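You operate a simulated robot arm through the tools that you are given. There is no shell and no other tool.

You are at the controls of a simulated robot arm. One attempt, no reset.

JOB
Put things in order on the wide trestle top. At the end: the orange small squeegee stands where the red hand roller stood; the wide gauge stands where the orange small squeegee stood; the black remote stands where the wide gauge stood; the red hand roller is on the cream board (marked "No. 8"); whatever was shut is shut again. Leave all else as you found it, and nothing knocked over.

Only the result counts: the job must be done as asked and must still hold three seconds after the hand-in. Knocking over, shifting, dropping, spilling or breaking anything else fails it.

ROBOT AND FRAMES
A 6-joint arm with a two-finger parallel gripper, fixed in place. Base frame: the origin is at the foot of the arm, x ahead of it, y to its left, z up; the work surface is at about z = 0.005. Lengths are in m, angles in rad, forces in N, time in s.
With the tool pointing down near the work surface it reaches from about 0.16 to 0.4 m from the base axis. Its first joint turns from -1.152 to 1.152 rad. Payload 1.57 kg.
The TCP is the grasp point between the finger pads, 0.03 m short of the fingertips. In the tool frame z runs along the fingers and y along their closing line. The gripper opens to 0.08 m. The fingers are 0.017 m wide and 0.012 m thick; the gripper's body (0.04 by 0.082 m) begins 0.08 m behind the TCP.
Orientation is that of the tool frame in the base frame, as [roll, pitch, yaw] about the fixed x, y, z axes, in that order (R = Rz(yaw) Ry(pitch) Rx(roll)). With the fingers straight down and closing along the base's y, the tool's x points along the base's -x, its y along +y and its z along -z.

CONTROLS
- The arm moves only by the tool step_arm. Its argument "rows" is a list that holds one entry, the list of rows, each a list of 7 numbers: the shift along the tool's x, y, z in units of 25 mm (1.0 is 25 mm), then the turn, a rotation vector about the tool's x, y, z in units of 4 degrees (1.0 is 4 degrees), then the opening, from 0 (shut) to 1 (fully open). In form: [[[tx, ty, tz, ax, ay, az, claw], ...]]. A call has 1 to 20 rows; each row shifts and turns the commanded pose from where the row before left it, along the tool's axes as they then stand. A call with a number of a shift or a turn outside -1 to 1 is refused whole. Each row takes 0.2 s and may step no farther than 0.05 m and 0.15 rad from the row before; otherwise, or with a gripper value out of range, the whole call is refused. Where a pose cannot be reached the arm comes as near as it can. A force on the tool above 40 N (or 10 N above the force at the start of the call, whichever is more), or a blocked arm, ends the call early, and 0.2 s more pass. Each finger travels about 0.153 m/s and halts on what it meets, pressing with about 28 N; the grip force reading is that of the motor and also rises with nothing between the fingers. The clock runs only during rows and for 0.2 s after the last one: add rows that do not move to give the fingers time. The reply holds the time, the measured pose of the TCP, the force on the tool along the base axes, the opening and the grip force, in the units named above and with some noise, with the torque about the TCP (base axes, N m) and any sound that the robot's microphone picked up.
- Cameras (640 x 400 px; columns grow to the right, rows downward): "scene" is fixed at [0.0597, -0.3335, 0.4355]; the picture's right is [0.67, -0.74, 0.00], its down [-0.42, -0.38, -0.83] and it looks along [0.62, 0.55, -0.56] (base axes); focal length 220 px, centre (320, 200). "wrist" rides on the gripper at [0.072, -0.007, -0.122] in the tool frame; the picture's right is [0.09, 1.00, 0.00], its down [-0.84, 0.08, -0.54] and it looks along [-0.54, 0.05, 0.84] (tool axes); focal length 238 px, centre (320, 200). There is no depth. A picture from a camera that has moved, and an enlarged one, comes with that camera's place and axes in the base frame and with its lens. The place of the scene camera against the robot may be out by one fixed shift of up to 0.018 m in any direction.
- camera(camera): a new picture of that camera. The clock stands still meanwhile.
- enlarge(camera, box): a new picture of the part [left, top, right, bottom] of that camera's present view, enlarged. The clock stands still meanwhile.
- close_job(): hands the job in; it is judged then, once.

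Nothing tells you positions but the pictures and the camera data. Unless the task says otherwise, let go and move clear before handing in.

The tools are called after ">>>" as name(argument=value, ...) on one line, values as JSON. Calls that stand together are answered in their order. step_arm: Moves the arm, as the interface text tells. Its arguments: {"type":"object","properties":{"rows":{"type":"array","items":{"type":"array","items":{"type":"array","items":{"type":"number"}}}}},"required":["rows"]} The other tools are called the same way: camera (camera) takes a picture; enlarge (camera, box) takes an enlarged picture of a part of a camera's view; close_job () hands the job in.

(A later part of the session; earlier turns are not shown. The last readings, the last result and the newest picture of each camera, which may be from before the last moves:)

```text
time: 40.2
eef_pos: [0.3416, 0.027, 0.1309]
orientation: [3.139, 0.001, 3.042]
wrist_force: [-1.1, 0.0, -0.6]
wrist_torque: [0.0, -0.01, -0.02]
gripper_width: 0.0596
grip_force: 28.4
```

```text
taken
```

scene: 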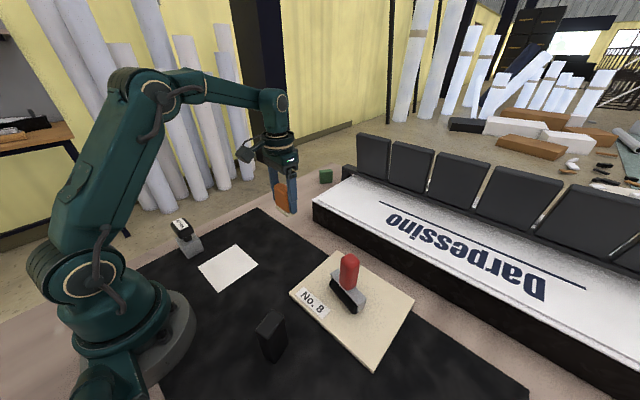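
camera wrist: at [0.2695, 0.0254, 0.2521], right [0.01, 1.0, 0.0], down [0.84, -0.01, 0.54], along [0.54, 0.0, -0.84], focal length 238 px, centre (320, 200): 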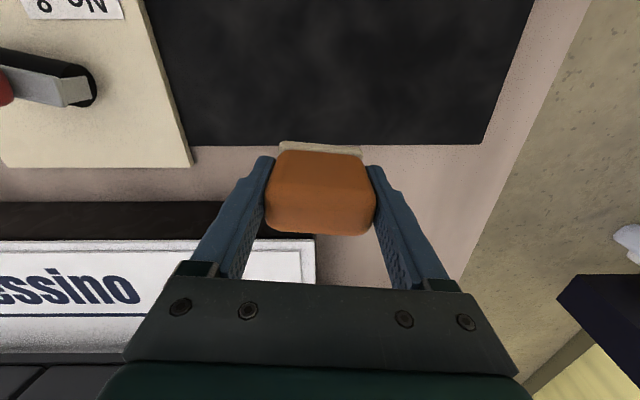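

Nearly on target. I'll apply a 2 mm correction and lower to just above the surface.

>>> step_arm(rows=[[[-0.03, -0.08, 0.5, 0, 0, 0, 0], [0, 0, 0.8, 0, 0, 0, 0], [0, 0, 0.8, 0, 0, 0, 0], [0, 0, 0.5, 0, 0, 0, 0], [0, 0, 0.3, 0, 0, 0, 0], [0, 0, 0, 0, 0, 0, 0], [0, 0, 0, 0, 0, 0, 0]]])

>>> enlarge(camera="scene", box=[210, 150, 370, 250])

>>> camera(camera="wrist")

```text
time: 41.8
eef_pos: [0.3425, 0.0246, 0.0577]
orientation: [3.14, -0.001, 3.041]
wrist_force: [-0.2, -0.5, -1.3]
wrist_torque: [0.01, 0.04, 0.04]
gripper_width: 0.0596
grip_force: 27.5
```

```text
4.00 times, centred on (290, 200) of scene
camera zoom: at [0.0598, -0.3335, 0.4355], right [0.67, -0.74, 0.0], down [-0.42, -0.38, -0.83], along [0.62, 0.55, -0.56], focal length 878 px, centre (440, 200)
```

zoom: 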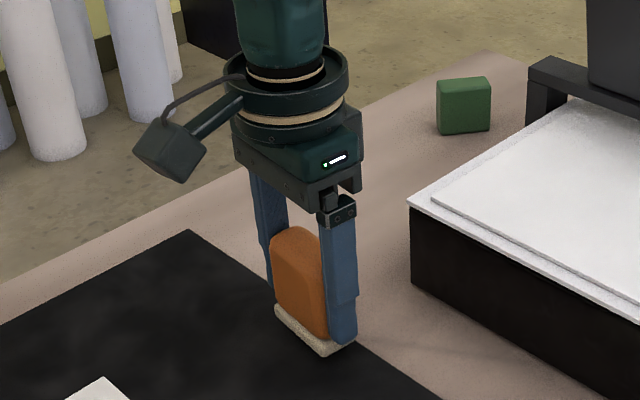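

```text
taken
camera wrist: at [0.2703, 0.0241, 0.1797], right [0.01, 1.0, 0.0], down [0.84, -0.01, 0.54], along [0.54, 0.0, -0.84], focal length 238 px, centre (320, 200)
```

wrist: 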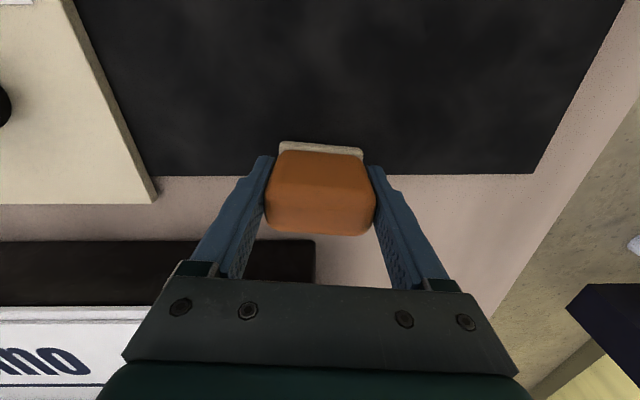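

About 6 mm to go. I'm lowering in small steps.

>>> step_arm(rows=[[[0, 0, 0.1, 0, 0, 0, 0], [0, 0, 0.08, 0, 0, 0, 0], [0, 0, 0, 0, 0, 0, 0], [0, 0, 0, 0, 0, 0, 0]]])

>>> step_arm(rows=[[[0, 0, 0.05, 0, 0, 0, 0], [0, 0, 0, 0, 0, 0, 0], [0, 0, 0, 0, 0, 0, 0]]])

```text
time: 42.8
eef_pos: [0.3424, 0.0237, 0.0528]
orientation: [3.139, 0.004, 3.042]
wrist_force: [0.0, -0.2, -0.2]
wrist_torque: [-0.02, 0.01, 0.0]
gripper_width: 0.0598
grip_force: 28.4
```

```text
time: 43.6
eef_pos: [0.3421, 0.0237, 0.0524]
orientation: [3.141, 0.0, 3.041]
wrist_force: [0.6, -0.9, -1.9]
wrist_torque: [0.02, 0.01, 0.05]
gripper_width: 0.0596
grip_force: 27.6
```

>>> step_arm(rows=[[[0, 0, 0.05, 0, 0, 0, 0], [0, 0, 0, 0, 0, 0, 0], [0, 0, 0, 0, 0, 0, 0]]])

```text
time: 44.4
eef_pos: [0.3421, 0.0234, 0.0516]
orientation: [3.14, 0.002, 3.041]
wrist_force: [1.2, 1.6, 0.0]
wrist_torque: [0.02, -0.02, -0.05]
gripper_width: 0.0596
grip_force: 27.9
```

The squeegee is close to contact but still carries no load, so I'll continue in 1 mm steps.

>>> step_arm(rows=[[[0, 0, 0.04, 0, 0, 0, 0], [0, 0, 0, 0, 0, 0, 0], [0, 0, 0, 0, 0, 0, 0]]])

```text
time: 45.2
eef_pos: [0.3421, 0.0225, 0.0503]
orientation: [3.139, -0.001, 3.043]
wrist_force: [-0.3, -1.2, -0.2]
wrist_torque: [0.01, 0.01, -0.04]
gripper_width: 0.0596
grip_force: 27.9
```

>>> step_arm(rows=[[[0, 0, 0.04, 0, 0, 0, 0], [0, 0, 0, 0, 0, 0, 0], [0, 0, 0, 0, 0, 0, 0]]])

>>> enlarge(camera="scene", box=[250, 190, 330, 240])

```text
time: 46.0
eef_pos: [0.343, 0.0245, 0.0495]
orientation: [3.139, 0.002, 3.042]
wrist_force: [-6.5, -1.6, 20.1]
wrist_torque: [-0.12, 0.14, -0.06]
gripper_width: 0.0597
grip_force: 27.9
```

```text
8.00 times, centred on (290, 215) of scene
camera zoom: at [0.0597, -0.3335, 0.4355], right [0.67, -0.74, 0.0], down [-0.42, -0.38, -0.83], along [0.62, 0.55, -0.56], focal length 1756 px, centre (560, 80)
```

zoom: 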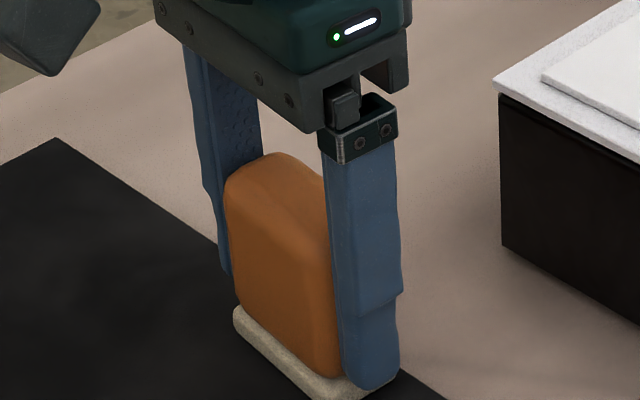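

Contact made. I'll ease off and open the fingers evenly.

>>> step_arm(rows=[[[0, 0, -0.03, 0, 0, 0, 0], [0, 0, 0, 0, 0, 0, 0], [0, 0, 0, 0, 0, 0, 0.8], [0, 0, 0, 0, 0, 0, 0.9], [0, 0, 0, 0, 0, 0, 1], [0, 0, 0, 0, 0, 0, 1]]])

>>> camera(camera="wrist")

>>> enlarge(camera="scene", box=[250, 190, 330, 240])

```text
time: 47.4
eef_pos: [0.3428, 0.0242, 0.0496]
orientation: [3.141, 0.002, 3.044]
wrist_force: [0.1, -0.2, -0.1]
wrist_torque: [0.01, -0.02, -0.01]
gripper_width: 0.0798
grip_force: 0.0
```

```text
taken
camera wrist: at [0.2705, 0.0231, 0.1714], right [0.01, 1.0, 0.0], down [0.84, -0.01, 0.54], along [0.54, 0.0, -0.84], focal length 238 px, centre (320, 200)
```

wrist: 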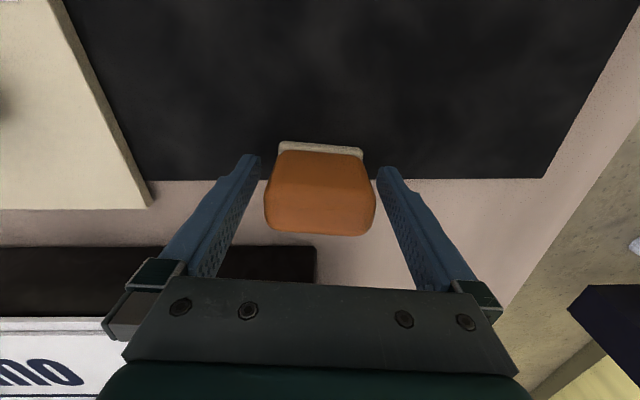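

```text
8.00 times, centred on (290, 215) of scene
camera zoom: at [0.0598, -0.3335, 0.4355], right [0.67, -0.74, 0.0], down [-0.42, -0.38, -0.83], along [0.62, 0.55, -0.56], focal length 1756 px, centre (560, 80)
```

zoom: 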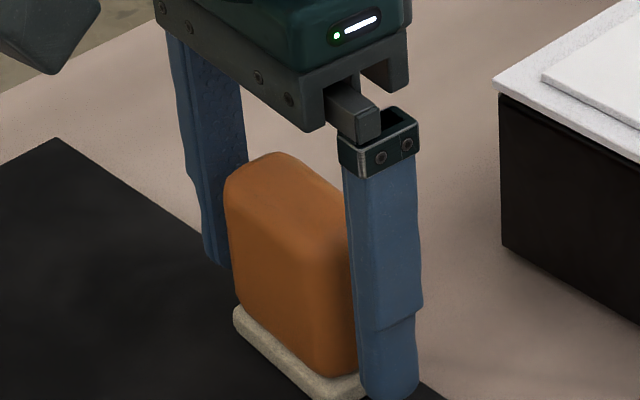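

The squeegee stands in the roller's old place. I'll lift clear, square up the gripper and go over the gauge.

>>> step_arm(rows=[[[0, 0, -0.6, 0, 0, 0, 1], [0, 0, -0.8, 0, 0, 0, 1], [0, 0, -0.9, 0, 0, 0, 1], [0, 0, -0.9, 0, 0, 0, 1], [0, 0, -0.9, 0, 0, 0, 1], [0, 0, -0.9, 0, 0, 0, 1], [0, 0, -0.9, 0, 0, 0, 1], [0, 0, 0, 0, 0, -0.715, 1], [0, 0, 0, 0, 0, -0.715, 1], [0, 0, 0, 0, 0, 0, 1]]])

>>> step_arm(rows=[[[0.813, 0.56, 0, 0, 0, 0, 1], [0.813, 0.56, 0, 0, 0, 0, 1], [0.813, 0.56, 0, 0, 0, 0, 1], [0.813, 0.56, 0, 0, 0, 0, 1], [0.813, 0.56, 0, 0, 0, 0, 1], [0.813, 0.56, 0, 0, 0, 0, 1], [0.813, 0.56, 0, 0, 0, 0, 1], [0.813, 0.56, 0, 0, 0, 0, 1], [0.813, 0.56, 0, 0, 0, 0, 1], [0.813, 0.56, 0, 0, 0, 0, 1], [0, 0, 0, 0, 0, 0, 1], [0, 0, 0, 0, 0, 0, 1]]])

>>> camera(camera="wrist")

>>> enlarge(camera="wrist", box=[240, 80, 400, 180])

>>> camera(camera="scene")

```text
time: 49.6
eef_pos: [0.3428, 0.022, 0.1985]
orientation: [3.139, 0.002, -3.14]
wrist_force: [0.0, 0.2, 0.3]
wrist_torque: [0.01, -0.01, -0.02]
gripper_width: 0.0801
grip_force: 0.1
```

```text
time: 52.2
eef_pos: [0.1411, 0.1622, 0.1992]
orientation: [3.14, 0.003, -3.141]
wrist_force: [-0.5, -0.1, -0.2]
wrist_torque: [0.02, 0.02, -0.01]
gripper_width: 0.0799
grip_force: 0.1
```

```text
taken
camera wrist: at [0.069, 0.1554, 0.3203], right [-0.09, 1.0, 0.0], down [0.84, 0.08, 0.54], along [0.54, 0.05, -0.84], focal length 238 px, centre (320, 200)
```

wrist: 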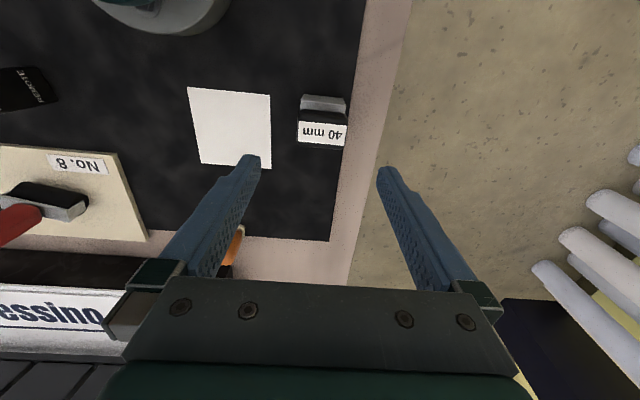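

```text
4.00 times, centred on (320, 130) of wrist
camera zoom: at [0.069, 0.1554, 0.3203], right [-0.09, 1.0, 0.0], down [0.84, 0.08, 0.54], along [0.54, 0.05, -0.84], focal length 953 px, centre (320, 480)
```

zoom: 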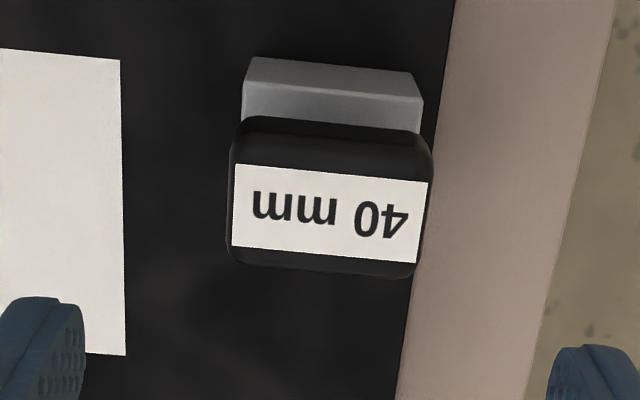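

```text
taken
```

scene: 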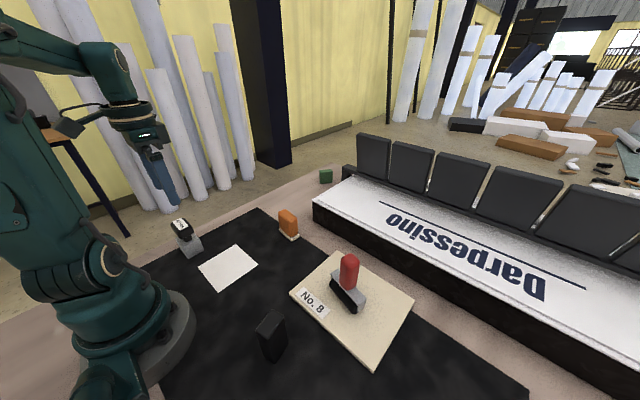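

The gauge is aligned, about 2 mm to the side. I'll correct and descend partway first.

>>> step_arm(rows=[[[0.06, 0.07, 0.7, 0, 0, 0, 1], [0, 0, 0.8, 0, 0, 0, 1], [0, 0, 0.8, 0, 0, 0, 1], [0, 0, 0.8, 0, 0, 0, 1], [0, 0, 0.7, 0, 0, 0, 1], [0, 0, 0, 0, 0, 0, 1], [0, 0, 0, 0, 0, 0, 1]]])

>>> camera(camera="wrist")

>>> enlarge(camera="scene", box=[110, 160, 270, 260])

```text
time: 53.8
eef_pos: [0.1381, 0.1633, 0.1043]
orientation: [3.14, 0.003, -3.139]
wrist_force: [-1.0, -0.3, 0.6]
wrist_torque: [-0.01, -0.01, 0.01]
gripper_width: 0.08
grip_force: 0.1
```

```text
taken
camera wrist: at [0.066, 0.1559, 0.2248], right [-0.09, 1.0, 0.0], down [0.84, 0.08, 0.54], along [0.54, 0.05, -0.84], focal length 238 px, centre (320, 200)
```

wrist: 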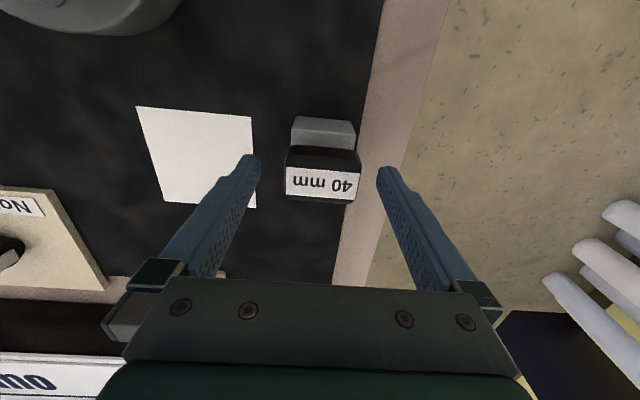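

```text
4.00 times, centred on (190, 210) of scene
camera zoom: at [0.0598, -0.3335, 0.4355], right [0.67, -0.74, 0.0], down [-0.42, -0.38, -0.83], along [0.62, 0.55, -0.56], focal length 878 px, centre (840, 160)
```

zoom: 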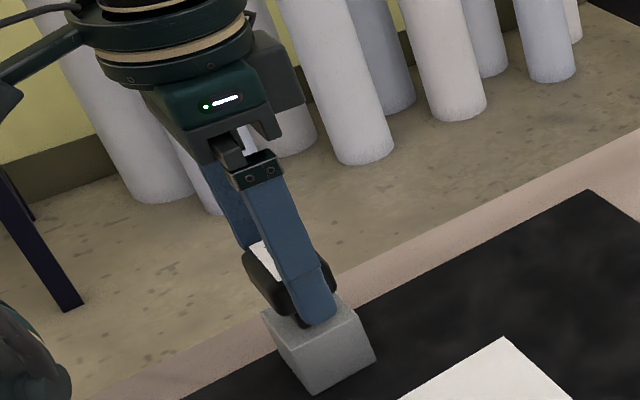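

Centred. I'll finish the descent and close on the gauge.

>>> step_arm(rows=[[[0, 0, 0.6, 0, 0, 0, 1], [0, 0, 0.6, 0, 0, 0, 1], [0, 0, 0.5, 0, 0, 0, 1], [0, 0, 0.2, 0, 0, 0, 1], [0, 0, 0, 0, 0, 0, 1], [0, 0, 0, 0, 0, 0, 0.8], [0, 0, 0, 0, 0, 0, 0.68], [0, 0, 0, 0, 0, 0, 0.5], [0, 0, 0, 0, 0, 0, 0], [0, 0, 0, 0, 0, 0, 0], [0, 0, 0, 0, 0, 0, 0]]])

>>> camera(camera="wrist")

>>> enlarge(camera="scene", box=[110, 160, 270, 260])

```text
time: 56.2
eef_pos: [0.1372, 0.1651, 0.0552]
orientation: [3.141, 0.002, -3.138]
wrist_force: [-0.7, 0.8, -0.1]
wrist_torque: [0.0, 0.04, 0.0]
gripper_width: 0.0498
grip_force: 28.2
```

```text
taken
camera wrist: at [0.0669, 0.1574, 0.1768], right [-0.09, 1.0, 0.0], down [0.84, 0.08, 0.54], along [0.54, 0.05, -0.84], focal length 238 px, centre (320, 200)
```

wrist: 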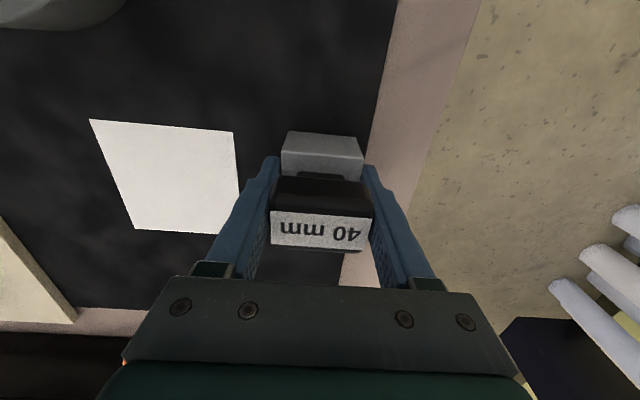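

```text
4.00 times, centred on (190, 210) of scene
camera zoom: at [0.0598, -0.3335, 0.4355], right [0.67, -0.74, 0.0], down [-0.42, -0.38, -0.83], along [0.62, 0.55, -0.56], focal length 878 px, centre (840, 160)
```

zoom: 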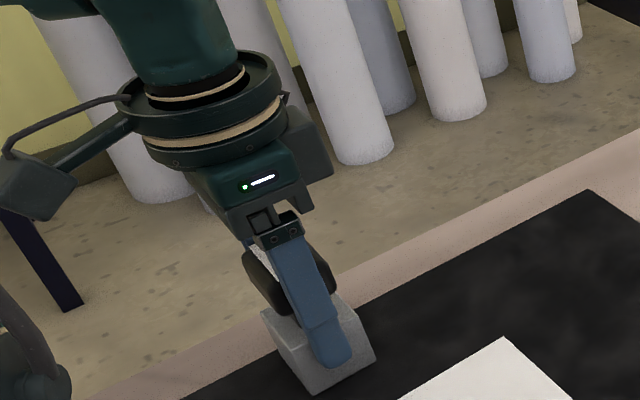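

The gauge is gripped at 49.8 mm. I'll lift it.

>>> step_arm(rows=[[[0, 0, -0.3, 0, 0, 0, 0], [0, 0, -0.6, 0, 0, 0, 0], [0, 0, -0.8, 0, 0, 0, 0], [0, 0, -0.8, 0, 0, 0, 0], [0, 0, -0.5, 0, 0, 0, 0], [0, 0, 0, 0, 0, 0, 0], [0, 0, 0, 0, 0, 0, 0]]])

>>> camera(camera="wrist")

>>> camera(camera="scene")

```text
time: 57.8
eef_pos: [0.1372, 0.165, 0.1302]
orientation: [3.141, 0.002, -3.139]
wrist_force: [0.5, -0.2, -2.5]
wrist_torque: [-0.01, 0.02, 0.02]
gripper_width: 0.0496
grip_force: 27.9
```

```text
taken
camera wrist: at [0.0662, 0.156, 0.2511], right [-0.09, 1.0, 0.0], down [0.84, 0.08, 0.54], along [0.54, 0.05, -0.84], focal length 238 px, centre (320, 200)
```

wrist: 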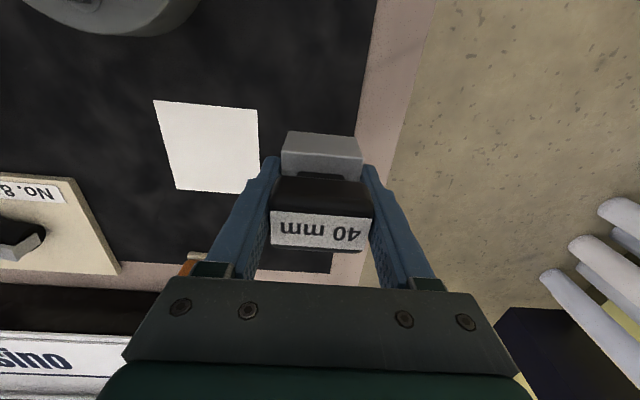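

```text
taken
```

scene: 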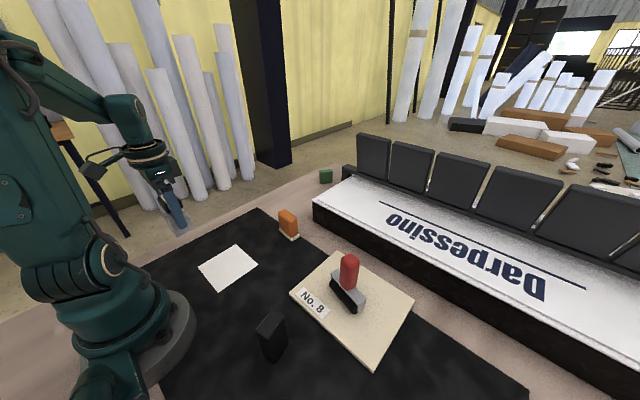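

Lifted cleanly. I'm carrying the gauge forward to the squeegee's old place at (0.300, 0.164).

>>> step_arm(rows=[[[-0.5, 0, 0, 0, 0, 0, 0], [-0.85, 0, 0, 0, 0, 0, 0], [-0.85, 0, 0, 0, 0, 0, 0], [-0.85, 0, 0, 0, 0, 0, 0], [-0.85, 0, 0, 0, 0, 0, 0], [-0.85, 0, 0, 0, 0, 0, 0], [-0.85, 0, 0, 0, 0, 0, 0], [-0.85, 0, 0, 0, 0, 0, 0], [0, 0, 0, 0, 0, 0, 0], [0, 0, 0, 0, 0, 0, 0], [0, 0, 0, 0, 0, 0, 0]]])

>>> camera(camera="wrist")

>>> camera(camera="scene")

```text
time: 60.2
eef_pos: [0.2976, 0.1655, 0.1311]
orientation: [-3.141, 0.003, -3.141]
wrist_force: [-0.3, -0.7, -2.1]
wrist_torque: [0.03, -0.02, 0.0]
gripper_width: 0.0499
grip_force: 27.7
```

```text
taken
camera wrist: at [0.2256, 0.1576, 0.2523], right [-0.09, 1.0, 0.0], down [0.84, 0.08, 0.54], along [0.54, 0.05, -0.84], focal length 238 px, centre (320, 200)
```

wrist: 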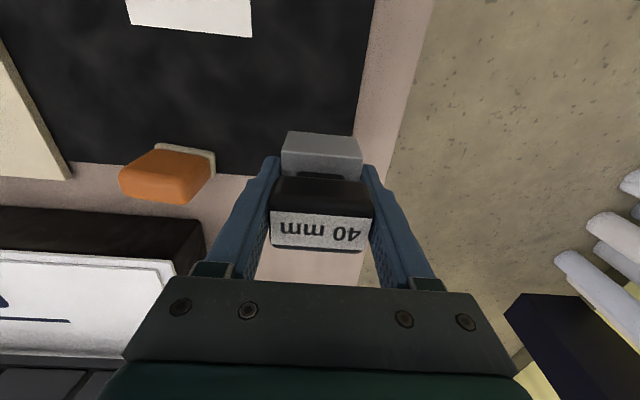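

```text
taken
```

scene: 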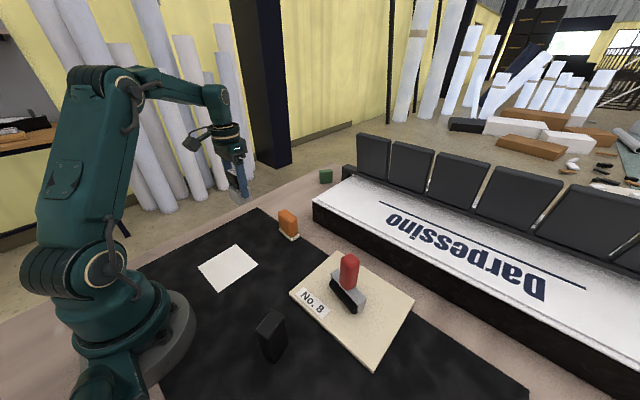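

On target to within 2 mm. I'll lower to just above the mat.

>>> step_arm(rows=[[[-0.06, -0.03, 0.5, 0, 0, 0, 0], [0, 0, 0.8, 0, 0, 0, 0], [0, 0, 0.8, 0, 0, 0, 0], [0, 0, 0.5, 0, 0, 0, 0], [0, 0, 0.2, 0, 0, 0, 0], [0, 0, 0, 0, 0, 0, 0], [0, 0, 0, 0, 0, 0, 0]]])

>>> step_arm(rows=[[[0, 0, 0.08, 0, 0, 0, 0], [0, 0, 0.06, 0, 0, 0, 0], [0, 0, 0, 0, 0, 0, 0], [0, 0, 0, 0, 0, 0, 0]]])

>>> enlarge(camera="scene", box=[190, 160, 310, 235])

```text
time: 61.8
eef_pos: [0.2992, 0.1651, 0.0596]
orientation: [3.142, 0.0, 3.141]
wrist_force: [-0.9, -1.5, -2.6]
wrist_torque: [0.05, -0.01, -0.01]
gripper_width: 0.0496
grip_force: 28.5
```

```text
time: 62.8
eef_pos: [0.3008, 0.1647, 0.0562]
orientation: [3.141, 0.001, -3.139]
wrist_force: [-0.2, -0.8, -2.3]
wrist_torque: [-0.01, 0.01, -0.02]
gripper_width: 0.0499
grip_force: 27.0
```

```text
5.33 times, centred on (250, 198) of scene
camera zoom: at [0.0598, -0.3335, 0.4355], right [0.67, -0.74, 0.0], down [-0.42, -0.38, -0.83], along [0.62, 0.55, -0.56], focal length 1171 px, centre (693, 213)
```

zoom: 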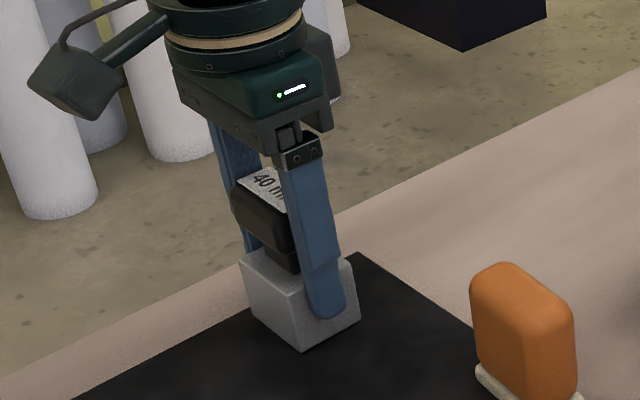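

No contact yet, so I'll continue in 1 mm steps.

>>> step_arm(rows=[[[0, 0, 0.04, 0, 0, 0, 0], [0, 0, 0, 0, 0, 0, 0], [0, 0, 0, 0, 0, 0, 0]]])

>>> step_arm(rows=[[[0, 0, 0.03, 0, 0, 0, 0], [0, 0, 0, 0, 0, 0, 0], [0, 0, 0, 0, 0, 0, 0]]])

```text
time: 63.6
eef_pos: [0.3012, 0.1639, 0.0547]
orientation: [-3.141, 0.001, -3.139]
wrist_force: [0.1, 0.1, -1.7]
wrist_torque: [0.0, -0.02, 0.03]
gripper_width: 0.0498
grip_force: 28.1
```

```text
time: 64.4
eef_pos: [0.3016, 0.1642, 0.0547]
orientation: [3.141, 0.001, -3.14]
wrist_force: [-7.3, -3.3, 14.9]
wrist_torque: [-0.29, 0.18, -0.08]
gripper_width: 0.0498
grip_force: 28.3
```

Contact made. I'll ease off and release the gauge.

>>> step_arm(rows=[[[0, 0, -0.02, 0, 0, 0, 0], [0, 0, 0, 0, 0, 0, 0], [0, 0, 0, 0, 0, 0, 0.7], [0, 0, 0, 0, 0, 0, 0.85], [0, 0, 0, 0, 0, 0, 1], [0, 0, 0, 0, 0, 0, 1]]])

>>> camera(camera="wrist")

>>> enlarge(camera="scene", box=[190, 160, 310, 235])

```text
time: 65.8
eef_pos: [0.3013, 0.1647, 0.0556]
orientation: [3.139, 0.002, -3.14]
wrist_force: [-0.1, 0.5, 0.5]
wrist_torque: [0.01, 0.03, 0.01]
gripper_width: 0.0799
grip_force: 0.0
```

```text
taken
camera wrist: at [0.2292, 0.1567, 0.1767], right [-0.09, 1.0, 0.0], down [0.84, 0.08, 0.54], along [0.54, 0.05, -0.84], focal length 238 px, centre (320, 200)
```

wrist: 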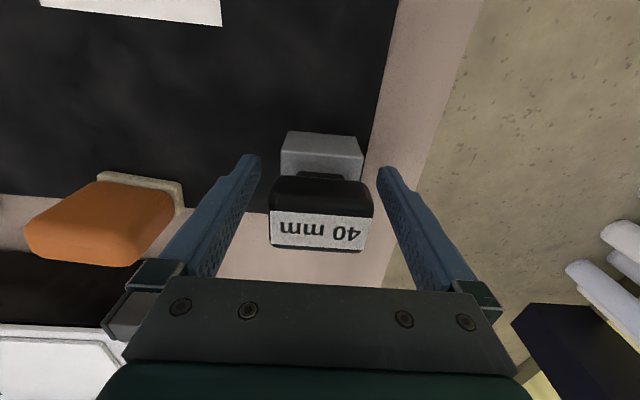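

```text
5.33 times, centred on (250, 198) of scene
camera zoom: at [0.0598, -0.3335, 0.4355], right [0.67, -0.74, 0.0], down [-0.42, -0.38, -0.83], along [0.62, 0.55, -0.56], focal length 1171 px, centre (693, 213)
```

zoom: 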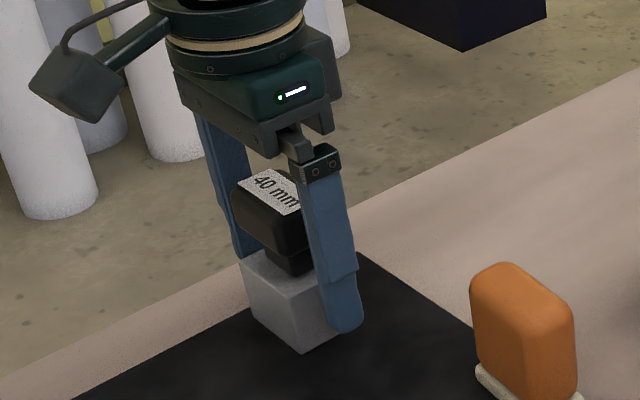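

The gauge stands in the squeegee's old place. I'll lift clear and travel to the remote.

>>> step_arm(rows=[[[0, 0, -0.5, 0, 0, 0, 1], [0, 0, -0.8, 0, 0, 0, 1], [0, 0, -0.9, 0, 0, 0, 1], [0, 0, -0.9, 0, 0, 0, 1], [0, 0, -0.9, 0, 0, 0, 1], [0, 0, -0.9, 0, 0, 0, 1], [0, 0, -0.9, 0, 0, 0, 1], [0, 0, 0, 0, 0, 0, 1]]])

>>> step_arm(rows=[[[0.4, -0.85, 0, 0, 0, 0, 1], [0.4, -0.85, 0, 0, 0, 0, 1], [0.4, -0.85, 0, 0, 0, 0, 1], [0.4, -0.85, 0, 0, 0, 0, 1], [0.4, -0.85, 0, 0, 0, 0, 1], [0.4, -0.85, 0, 0, 0, 0, 1], [0.4, -0.85, 0, 0, 0, 0, 1], [0.4, -0.85, 0, 0, 0, 0, 1], [0.4, -0.85, 0, 0, 0, 0, 1], [0.4, -0.85, 0, 0, 0, 0, 1], [0.4, -0.85, 0, 0, 0, 0, 1], [0.4, -0.85, 0, 0, 0, 0, 1], [0.4, -0.85, 0, 0, 0, 0, 1], [0.4, -0.85, 0, 0, 0, 0, 1], [0.4, -0.85, 0, 0, 0, 0, 1], [0.4, -0.85, 0, 0, 0, 0, 1], [0, 0, 0, 0, 0, 0, 1]]])

>>> step_arm(rows=[[[0, 0, 0, 0, 0, -0.8, 1], [0, 0, 0, 0, 0, -0.8, 1], [0, 0, 0, 0, 0, -0.8, 1], [0, 0, 0, 0, 0, -0.85, 1], [0, 0, 0, 0, 0, 0, 1], [0, 0, 0, 0, 0, 0, 1]]])

>>> camera(camera="wrist")

>>> enlarge(camera="wrist", box=[240, 80, 400, 180])

>>> camera(camera="scene")

```text
time: 67.6
eef_pos: [0.2978, 0.1657, 0.1991]
orientation: [3.141, 0.002, -3.14]
wrist_force: [-0.2, 0.5, 0.5]
wrist_torque: [-0.01, 0.0, 0.02]
gripper_width: 0.0799
grip_force: 0.1
```

```text
time: 71.2
eef_pos: [0.1407, -0.175, 0.2]
orientation: [3.141, 0.001, -3.14]
wrist_force: [0.4, -0.2, 0.0]
wrist_torque: [-0.01, 0.0, 0.01]
gripper_width: 0.0799
grip_force: 0.1
```

```text
time: 72.6
eef_pos: [0.1416, -0.1763, 0.2012]
orientation: [3.141, 0.001, -2.914]
wrist_force: [-0.8, -0.3, -0.1]
wrist_torque: [0.01, 0.01, -0.04]
gripper_width: 0.0799
grip_force: 0.0
```

```text
taken
camera wrist: at [0.0722, -0.1986, 0.3218], right [-0.32, 0.95, 0.0], down [0.8, 0.26, 0.54], along [0.52, 0.17, -0.84], focal length 238 px, centre (320, 200)
```

wrist: 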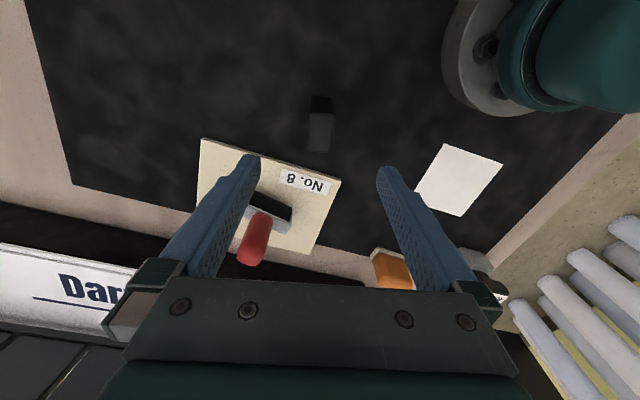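

```text
4.00 times, centred on (320, 130) of wrist
camera zoom: at [0.0722, -0.1986, 0.3218], right [-0.32, 0.95, 0.0], down [0.8, 0.26, 0.54], along [0.52, 0.17, -0.84], focal length 953 px, centre (320, 480)
```

zoom: 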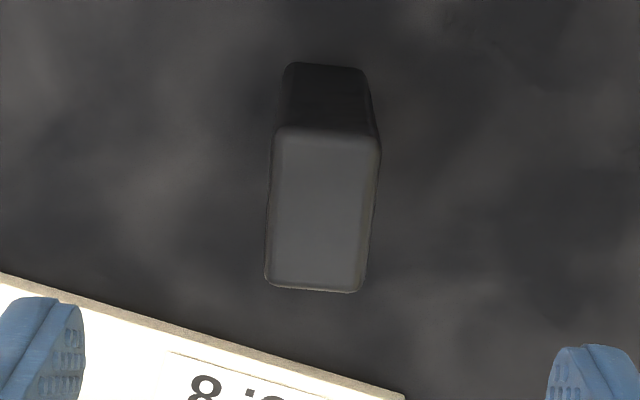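

```text
taken
```

scene: 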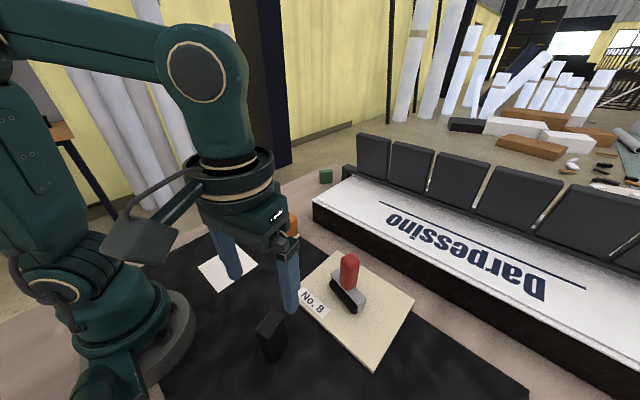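

The gripper is aligned and centred over the remote. I'll descend partway and check.

>>> step_arm(rows=[[[0, 0, 0.7, 0, 0, 0, 1], [0, 0, 0.8, 0, 0, 0, 1], [0, 0, 0.8, 0, 0, 0, 1], [0, 0, 0.8, 0, 0, 0, 1], [0, 0, 0.7, 0, 0, 0, 1], [0, 0, 0, 0, 0, 0, 1], [0, 0, 0, 0, 0, 0, 1]]])

>>> camera(camera="wrist")

>>> enlarge(camera="scene", box=[200, 240, 360, 340])

```text
time: 74.2
eef_pos: [0.1401, -0.1737, 0.1052]
orientation: [3.141, 0.003, -2.912]
wrist_force: [-1.0, 1.1, 0.8]
wrist_torque: [-0.01, -0.01, -0.02]
gripper_width: 0.0801
grip_force: 0.1
```

```text
taken
camera wrist: at [0.0721, -0.198, 0.2262], right [-0.31, 0.95, 0.0], down [0.8, 0.26, 0.54], along [0.52, 0.17, -0.84], focal length 238 px, centre (320, 200)
```

wrist: 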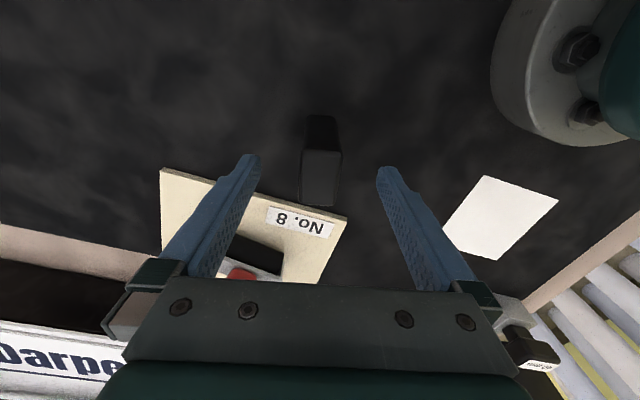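

```text
4.00 times, centred on (280, 290) of scene
camera zoom: at [0.0598, -0.3335, 0.4355], right [0.67, -0.74, 0.0], down [-0.42, -0.38, -0.83], along [0.62, 0.55, -0.56], focal length 878 px, centre (480, -160)
```

zoom: 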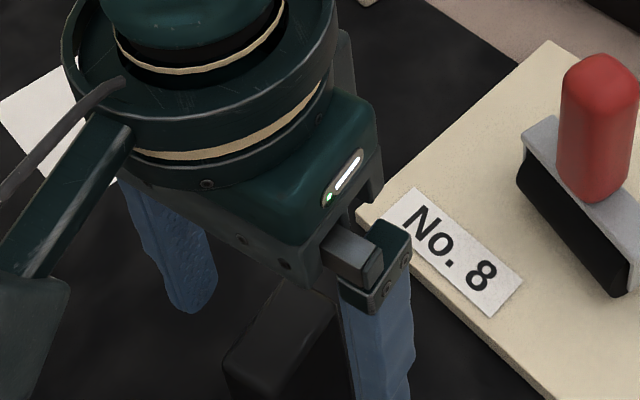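

Centred between the fingers. I'll descend and close on the remote.

>>> step_arm(rows=[[[0, 0, 0.6, 0, 0, 0, 1], [0, 0, 0.6, 0, 0, 0, 1], [0, 0, 0.5, 0, 0, 0, 1], [0, 0, 0.2, 0, 0, 0, 1], [0, 0, 0, 0, 0, 0, 1], [0, 0, 0, 0, 0, 0, 0.6], [0, 0, 0, 0, 0, 0, 0.42], [0, 0, 0, 0, 0, 0, 0.34], [0, 0, 0, 0, 0, 0, 0.2], [0, 0, 0, 0, 0, 0, 0], [0, 0, 0, 0, 0, 0, 0], [0, 0, 0, 0, 0, 0, 0]]])

>>> camera(camera="wrist")

>>> enlarge(camera="scene", box=[200, 240, 360, 340])

```text
time: 76.8
eef_pos: [0.1389, -0.1742, 0.0576]
orientation: [3.14, 0.003, -2.912]
wrist_force: [0.5, 0.3, -0.1]
wrist_torque: [0.02, -0.01, -0.02]
gripper_width: 0.0254
grip_force: 28.4
```

```text
taken
camera wrist: at [0.0717, -0.1984, 0.1796], right [-0.31, 0.95, 0.0], down [0.8, 0.26, 0.54], along [0.52, 0.17, -0.84], focal length 238 px, centre (320, 200)
```

wrist: 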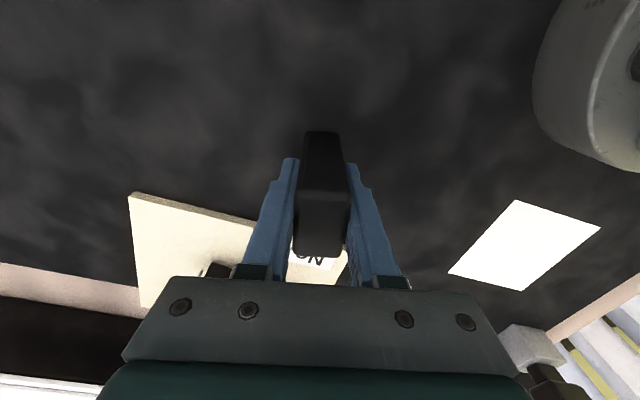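

```text
4.00 times, centred on (280, 290) of scene
camera zoom: at [0.0598, -0.3335, 0.4355], right [0.67, -0.74, 0.0], down [-0.42, -0.38, -0.83], along [0.62, 0.55, -0.56], focal length 878 px, centre (480, -160)
```

zoom: 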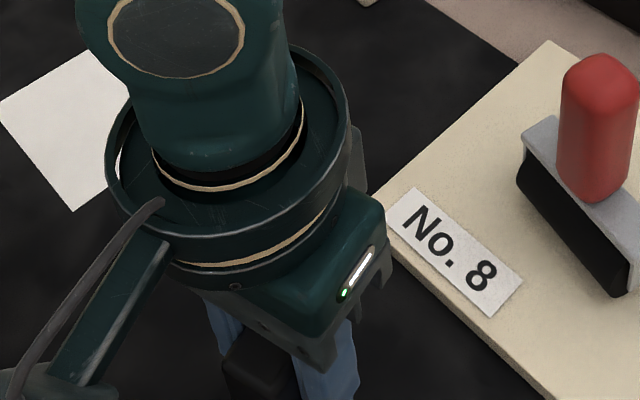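

The remote is gripped at 25.4 mm. I'll lift it.

>>> step_arm(rows=[[[0, 0, -0.3, 0, 0, 0, 0], [0, 0, -0.6, 0, 0, 0, 0], [0, 0, -0.8, 0, 0, 0, 0], [0, 0, -0.8, 0, 0, 0, 0], [0, 0, -0.8, 0, 0, 0, 0], [0, 0, -0.8, 0, 0, 0, 0], [0, 0, 0, 0, 0, 0, 0], [0, 0, 0, 0, 0, 0, 0]]])

>>> camera(camera="wrist")

>>> camera(camera="scene")

```text
time: 78.6
eef_pos: [0.1396, -0.1737, 0.1604]
orientation: [3.142, 0.002, -2.912]
wrist_force: [-0.1, 0.5, -0.4]
wrist_torque: [0.01, 0.03, 0.0]
gripper_width: 0.0252
grip_force: 27.8
```

```text
taken
camera wrist: at [0.0721, -0.1983, 0.2814], right [-0.31, 0.95, 0.0], down [0.8, 0.26, 0.54], along [0.52, 0.17, -0.84], focal length 238 px, centre (320, 200)
```

wrist: 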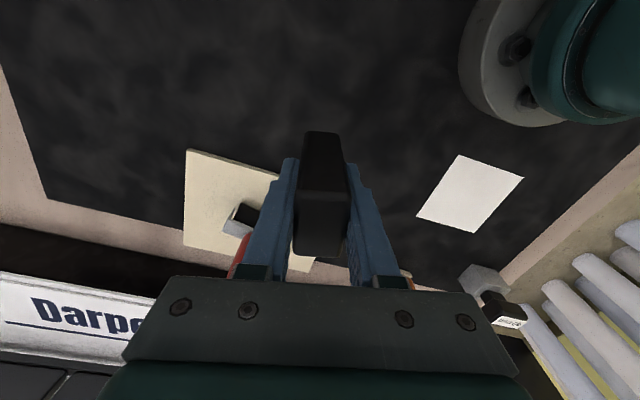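

```text
taken
```

scene: 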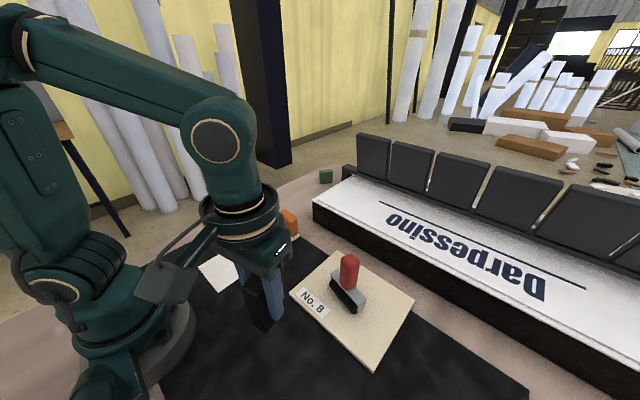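

The remote is held and upright. I'm carrying it around in front of the base to the gauge's old place at (0.1395, 0.164).

>>> step_arm(rows=[[[-0.632, 0.82, 0, 0, 0, 0, 0], [-0.632, 0.82, 0, 0, 0, 0, 0], [-0.632, 0.82, 0, 0, 0, 0, 0], [-0.632, 0.82, 0, 0, 0, 0, 0], [-0.632, 0.82, 0, 0, 0, 0, 0], [-0.632, 0.82, 0, 0, 0, 0, 0], [-0.632, 0.82, 0, 0, 0, 0, 0], [0.15, 0.83, 0, 0, 0, 0, 0], [0.15, 0.83, 0, 0, 0, 0, 0], [0.15, 0.83, 0, 0, 0, 0, 0], [0.15, 0.83, 0, 0, 0, 0, 0], [0.15, 0.83, 0, 0, 0, 0, 0], [0.15, 0.83, 0, 0, 0, 0, 0], [0.15, 0.83, 0, 0, 0, 0, 0], [0.15, 0.83, 0, 0, 0, 0, 0], [0.15, 0.83, 0, 0, 0, 0, 0], [0, 0, 0, 0, 0, 0, 0], [0, 0, 0, 0, 0, 0, 0], [0, 0, 0, 0, 0, 0, 0]]])

>>> camera(camera="wrist")

>>> camera(camera="scene")

```text
time: 82.6
eef_pos: [0.1399, 0.1647, 0.1597]
orientation: [-3.141, 0.001, -2.915]
wrist_force: [-0.5, 0.2, -0.2]
wrist_torque: [-0.02, 0.0, 0.04]
gripper_width: 0.0252
grip_force: 28.3
```

```text
taken
camera wrist: at [0.072, 0.1415, 0.2807], right [-0.31, 0.95, 0.0], down [0.8, 0.26, 0.54], along [0.52, 0.17, -0.84], focal length 238 px, centre (320, 200)
```

wrist: 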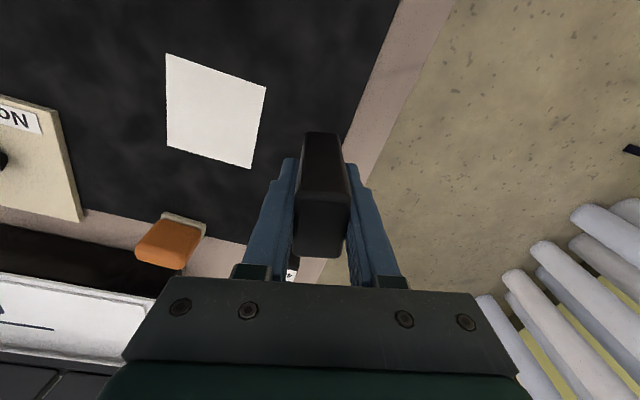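

```text
taken
```

scene: 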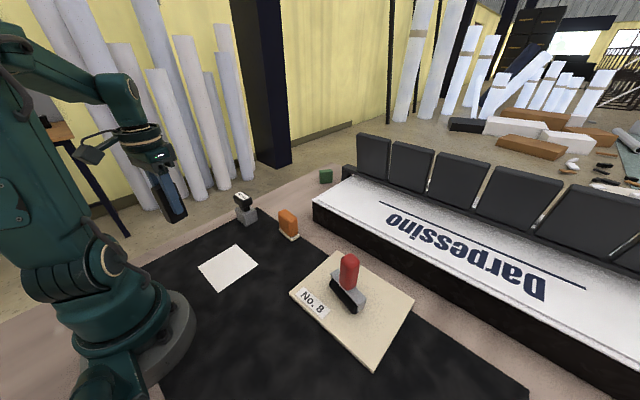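

On target over the gauge's old spot. I'll lower to just above the mat.

>>> step_arm(rows=[[[0.02, -0.02, 0.5, 0, 0, 0, 0], [0, 0, 0.8, 0, 0, 0, 0], [0, 0, 0.8, 0, 0, 0, 0], [0, 0, 0.8, 0, 0, 0, 0], [0, 0, 0.6, 0, 0, 0, 0], [0, 0, 0.3, 0, 0, 0, 0], [0, 0, 0, 0, 0, 0, 0], [0, 0, 0, 0, 0, 0, 0]]])

>>> step_arm(rows=[[[0, 0, 0.08, 0, 0, 0, 0], [0, 0, 0.06, 0, 0, 0, 0], [0, 0, 0, 0, 0, 0, 0], [0, 0, 0, 0, 0, 0, 0]]])

>>> enlarge(camera="scene", box=[120, 170, 280, 270])

```text
time: 84.4
eef_pos: [0.1404, 0.1641, 0.065]
orientation: [-3.14, 0.002, -2.915]
wrist_force: [-0.6, 0.5, 0.0]
wrist_torque: [0.01, 0.01, 0.0]
gripper_width: 0.0253
grip_force: 27.6
```

```text
time: 85.4
eef_pos: [0.1397, 0.1625, 0.0617]
orientation: [3.141, 0.003, -2.912]
wrist_force: [0.6, 0.3, 0.4]
wrist_torque: [-0.03, -0.02, 0.02]
gripper_width: 0.0256
grip_force: 27.8
```

```text
4.00 times, centred on (200, 220) of scene
camera zoom: at [0.0598, -0.3335, 0.4355], right [0.67, -0.74, 0.0], down [-0.42, -0.38, -0.83], along [0.62, 0.55, -0.56], focal length 878 px, centre (800, 120)
```

zoom: 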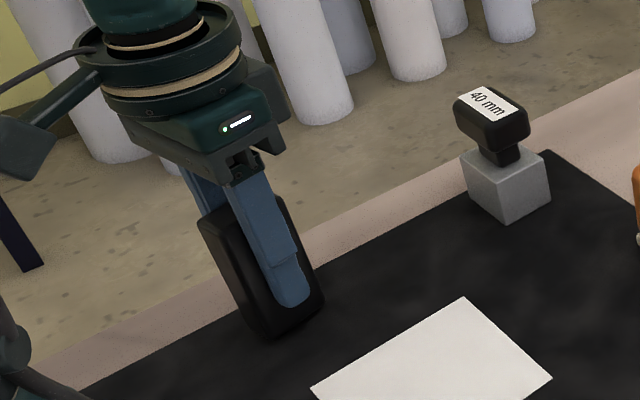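

A few millimetres remain. I'll continue in small steps.

>>> step_arm(rows=[[[0, 0, 0.06, 0, 0, 0, 0], [0, 0, 0.05, 0, 0, 0, 0], [0, 0, 0, 0, 0, 0, 0], [0, 0, 0, 0, 0, 0, 0]]])

>>> step_arm(rows=[[[0, 0, 0.04, 0, 0, 0, 0], [0, 0, 0, 0, 0, 0, 0], [0, 0, 0, 0, 0, 0, 0]]])

```text
time: 86.4
eef_pos: [0.1403, 0.1638, 0.0588]
orientation: [3.141, 0.0, -2.913]
wrist_force: [-0.2, 1.1, -0.6]
wrist_torque: [0.0, -0.01, 0.0]
gripper_width: 0.0252
grip_force: 28.0
```

```text
time: 87.2
eef_pos: [0.1402, 0.1634, 0.0583]
orientation: [3.141, 0.002, -2.913]
wrist_force: [-0.5, 0.2, -0.7]
wrist_torque: [-0.01, 0.03, -0.02]
gripper_width: 0.0254
grip_force: 27.8
```

>>> step_arm(rows=[[[0, 0, 0.03, 0, 0, 0, 0], [0, 0, 0, 0, 0, 0, 0], [0, 0, 0, 0, 0, 0, 0]]])

```text
time: 88.0
eef_pos: [0.1403, 0.1635, 0.0574]
orientation: [3.141, 0.002, -2.914]
wrist_force: [-6.1, -2.6, 32.8]
wrist_torque: [-0.18, 0.22, -0.02]
gripper_width: 0.0256
grip_force: 27.4
```

The remote has firm contact. I'll ease off, then open.

>>> step_arm(rows=[[[0, 0, -0.03, 0, 0, 0, 0], [0, 0, 0, 0, 0, 0, 0], [0, 0, 0, 0, 0, 0, 0]]])

```text
time: 88.8
eef_pos: [0.141, 0.1632, 0.0584]
orientation: [3.141, 0.001, -2.912]
wrist_force: [1.3, 0.3, 0.5]
wrist_torque: [0.07, -0.05, -0.03]
gripper_width: 0.0252
grip_force: 28.6
```

>>> step_arm(rows=[[[0, 0, 0, 0, 0, 0, 0.36], [0, 0, 0, 0, 0, 0, 0.45], [0, 0, 0, 0, 0, 0, 0.6], [0, 0, 0, 0, 0, 0, 0.8], [0, 0, 0, 0, 0, 0, 1], [0, 0, 0, 0, 0, 0, 1]]])

>>> camera(camera="wrist")

>>> enlarge(camera="scene", box=[120, 170, 280, 270])

```text
time: 90.2
eef_pos: [0.141, 0.164, 0.0581]
orientation: [-3.141, 0.001, -2.913]
wrist_force: [-0.7, 0.6, 0.5]
wrist_torque: [-0.01, 0.01, 0.03]
gripper_width: 0.08
grip_force: 0.0
```

```text
taken
camera wrist: at [0.0717, 0.1399, 0.1796], right [-0.31, 0.95, 0.0], down [0.8, 0.26, 0.54], along [0.52, 0.17, -0.84], focal length 238 px, centre (320, 200)
```

wrist: 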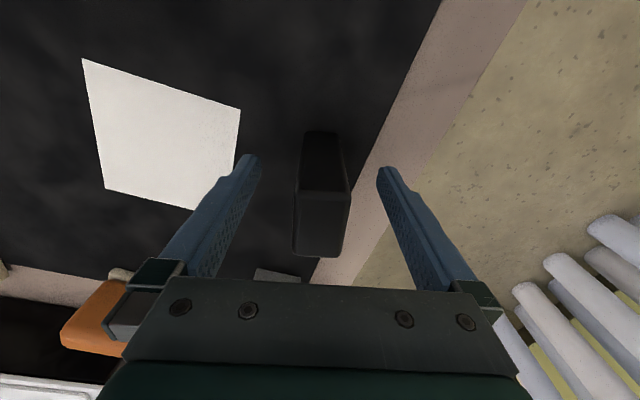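

```text
4.00 times, centred on (200, 220) of scene
camera zoom: at [0.0597, -0.3335, 0.4355], right [0.67, -0.74, 0.0], down [-0.42, -0.38, -0.83], along [0.62, 0.55, -0.56], focal length 878 px, centre (800, 120)
```

zoom: 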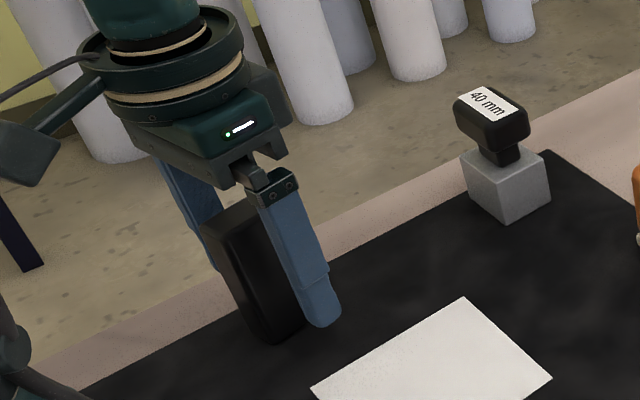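

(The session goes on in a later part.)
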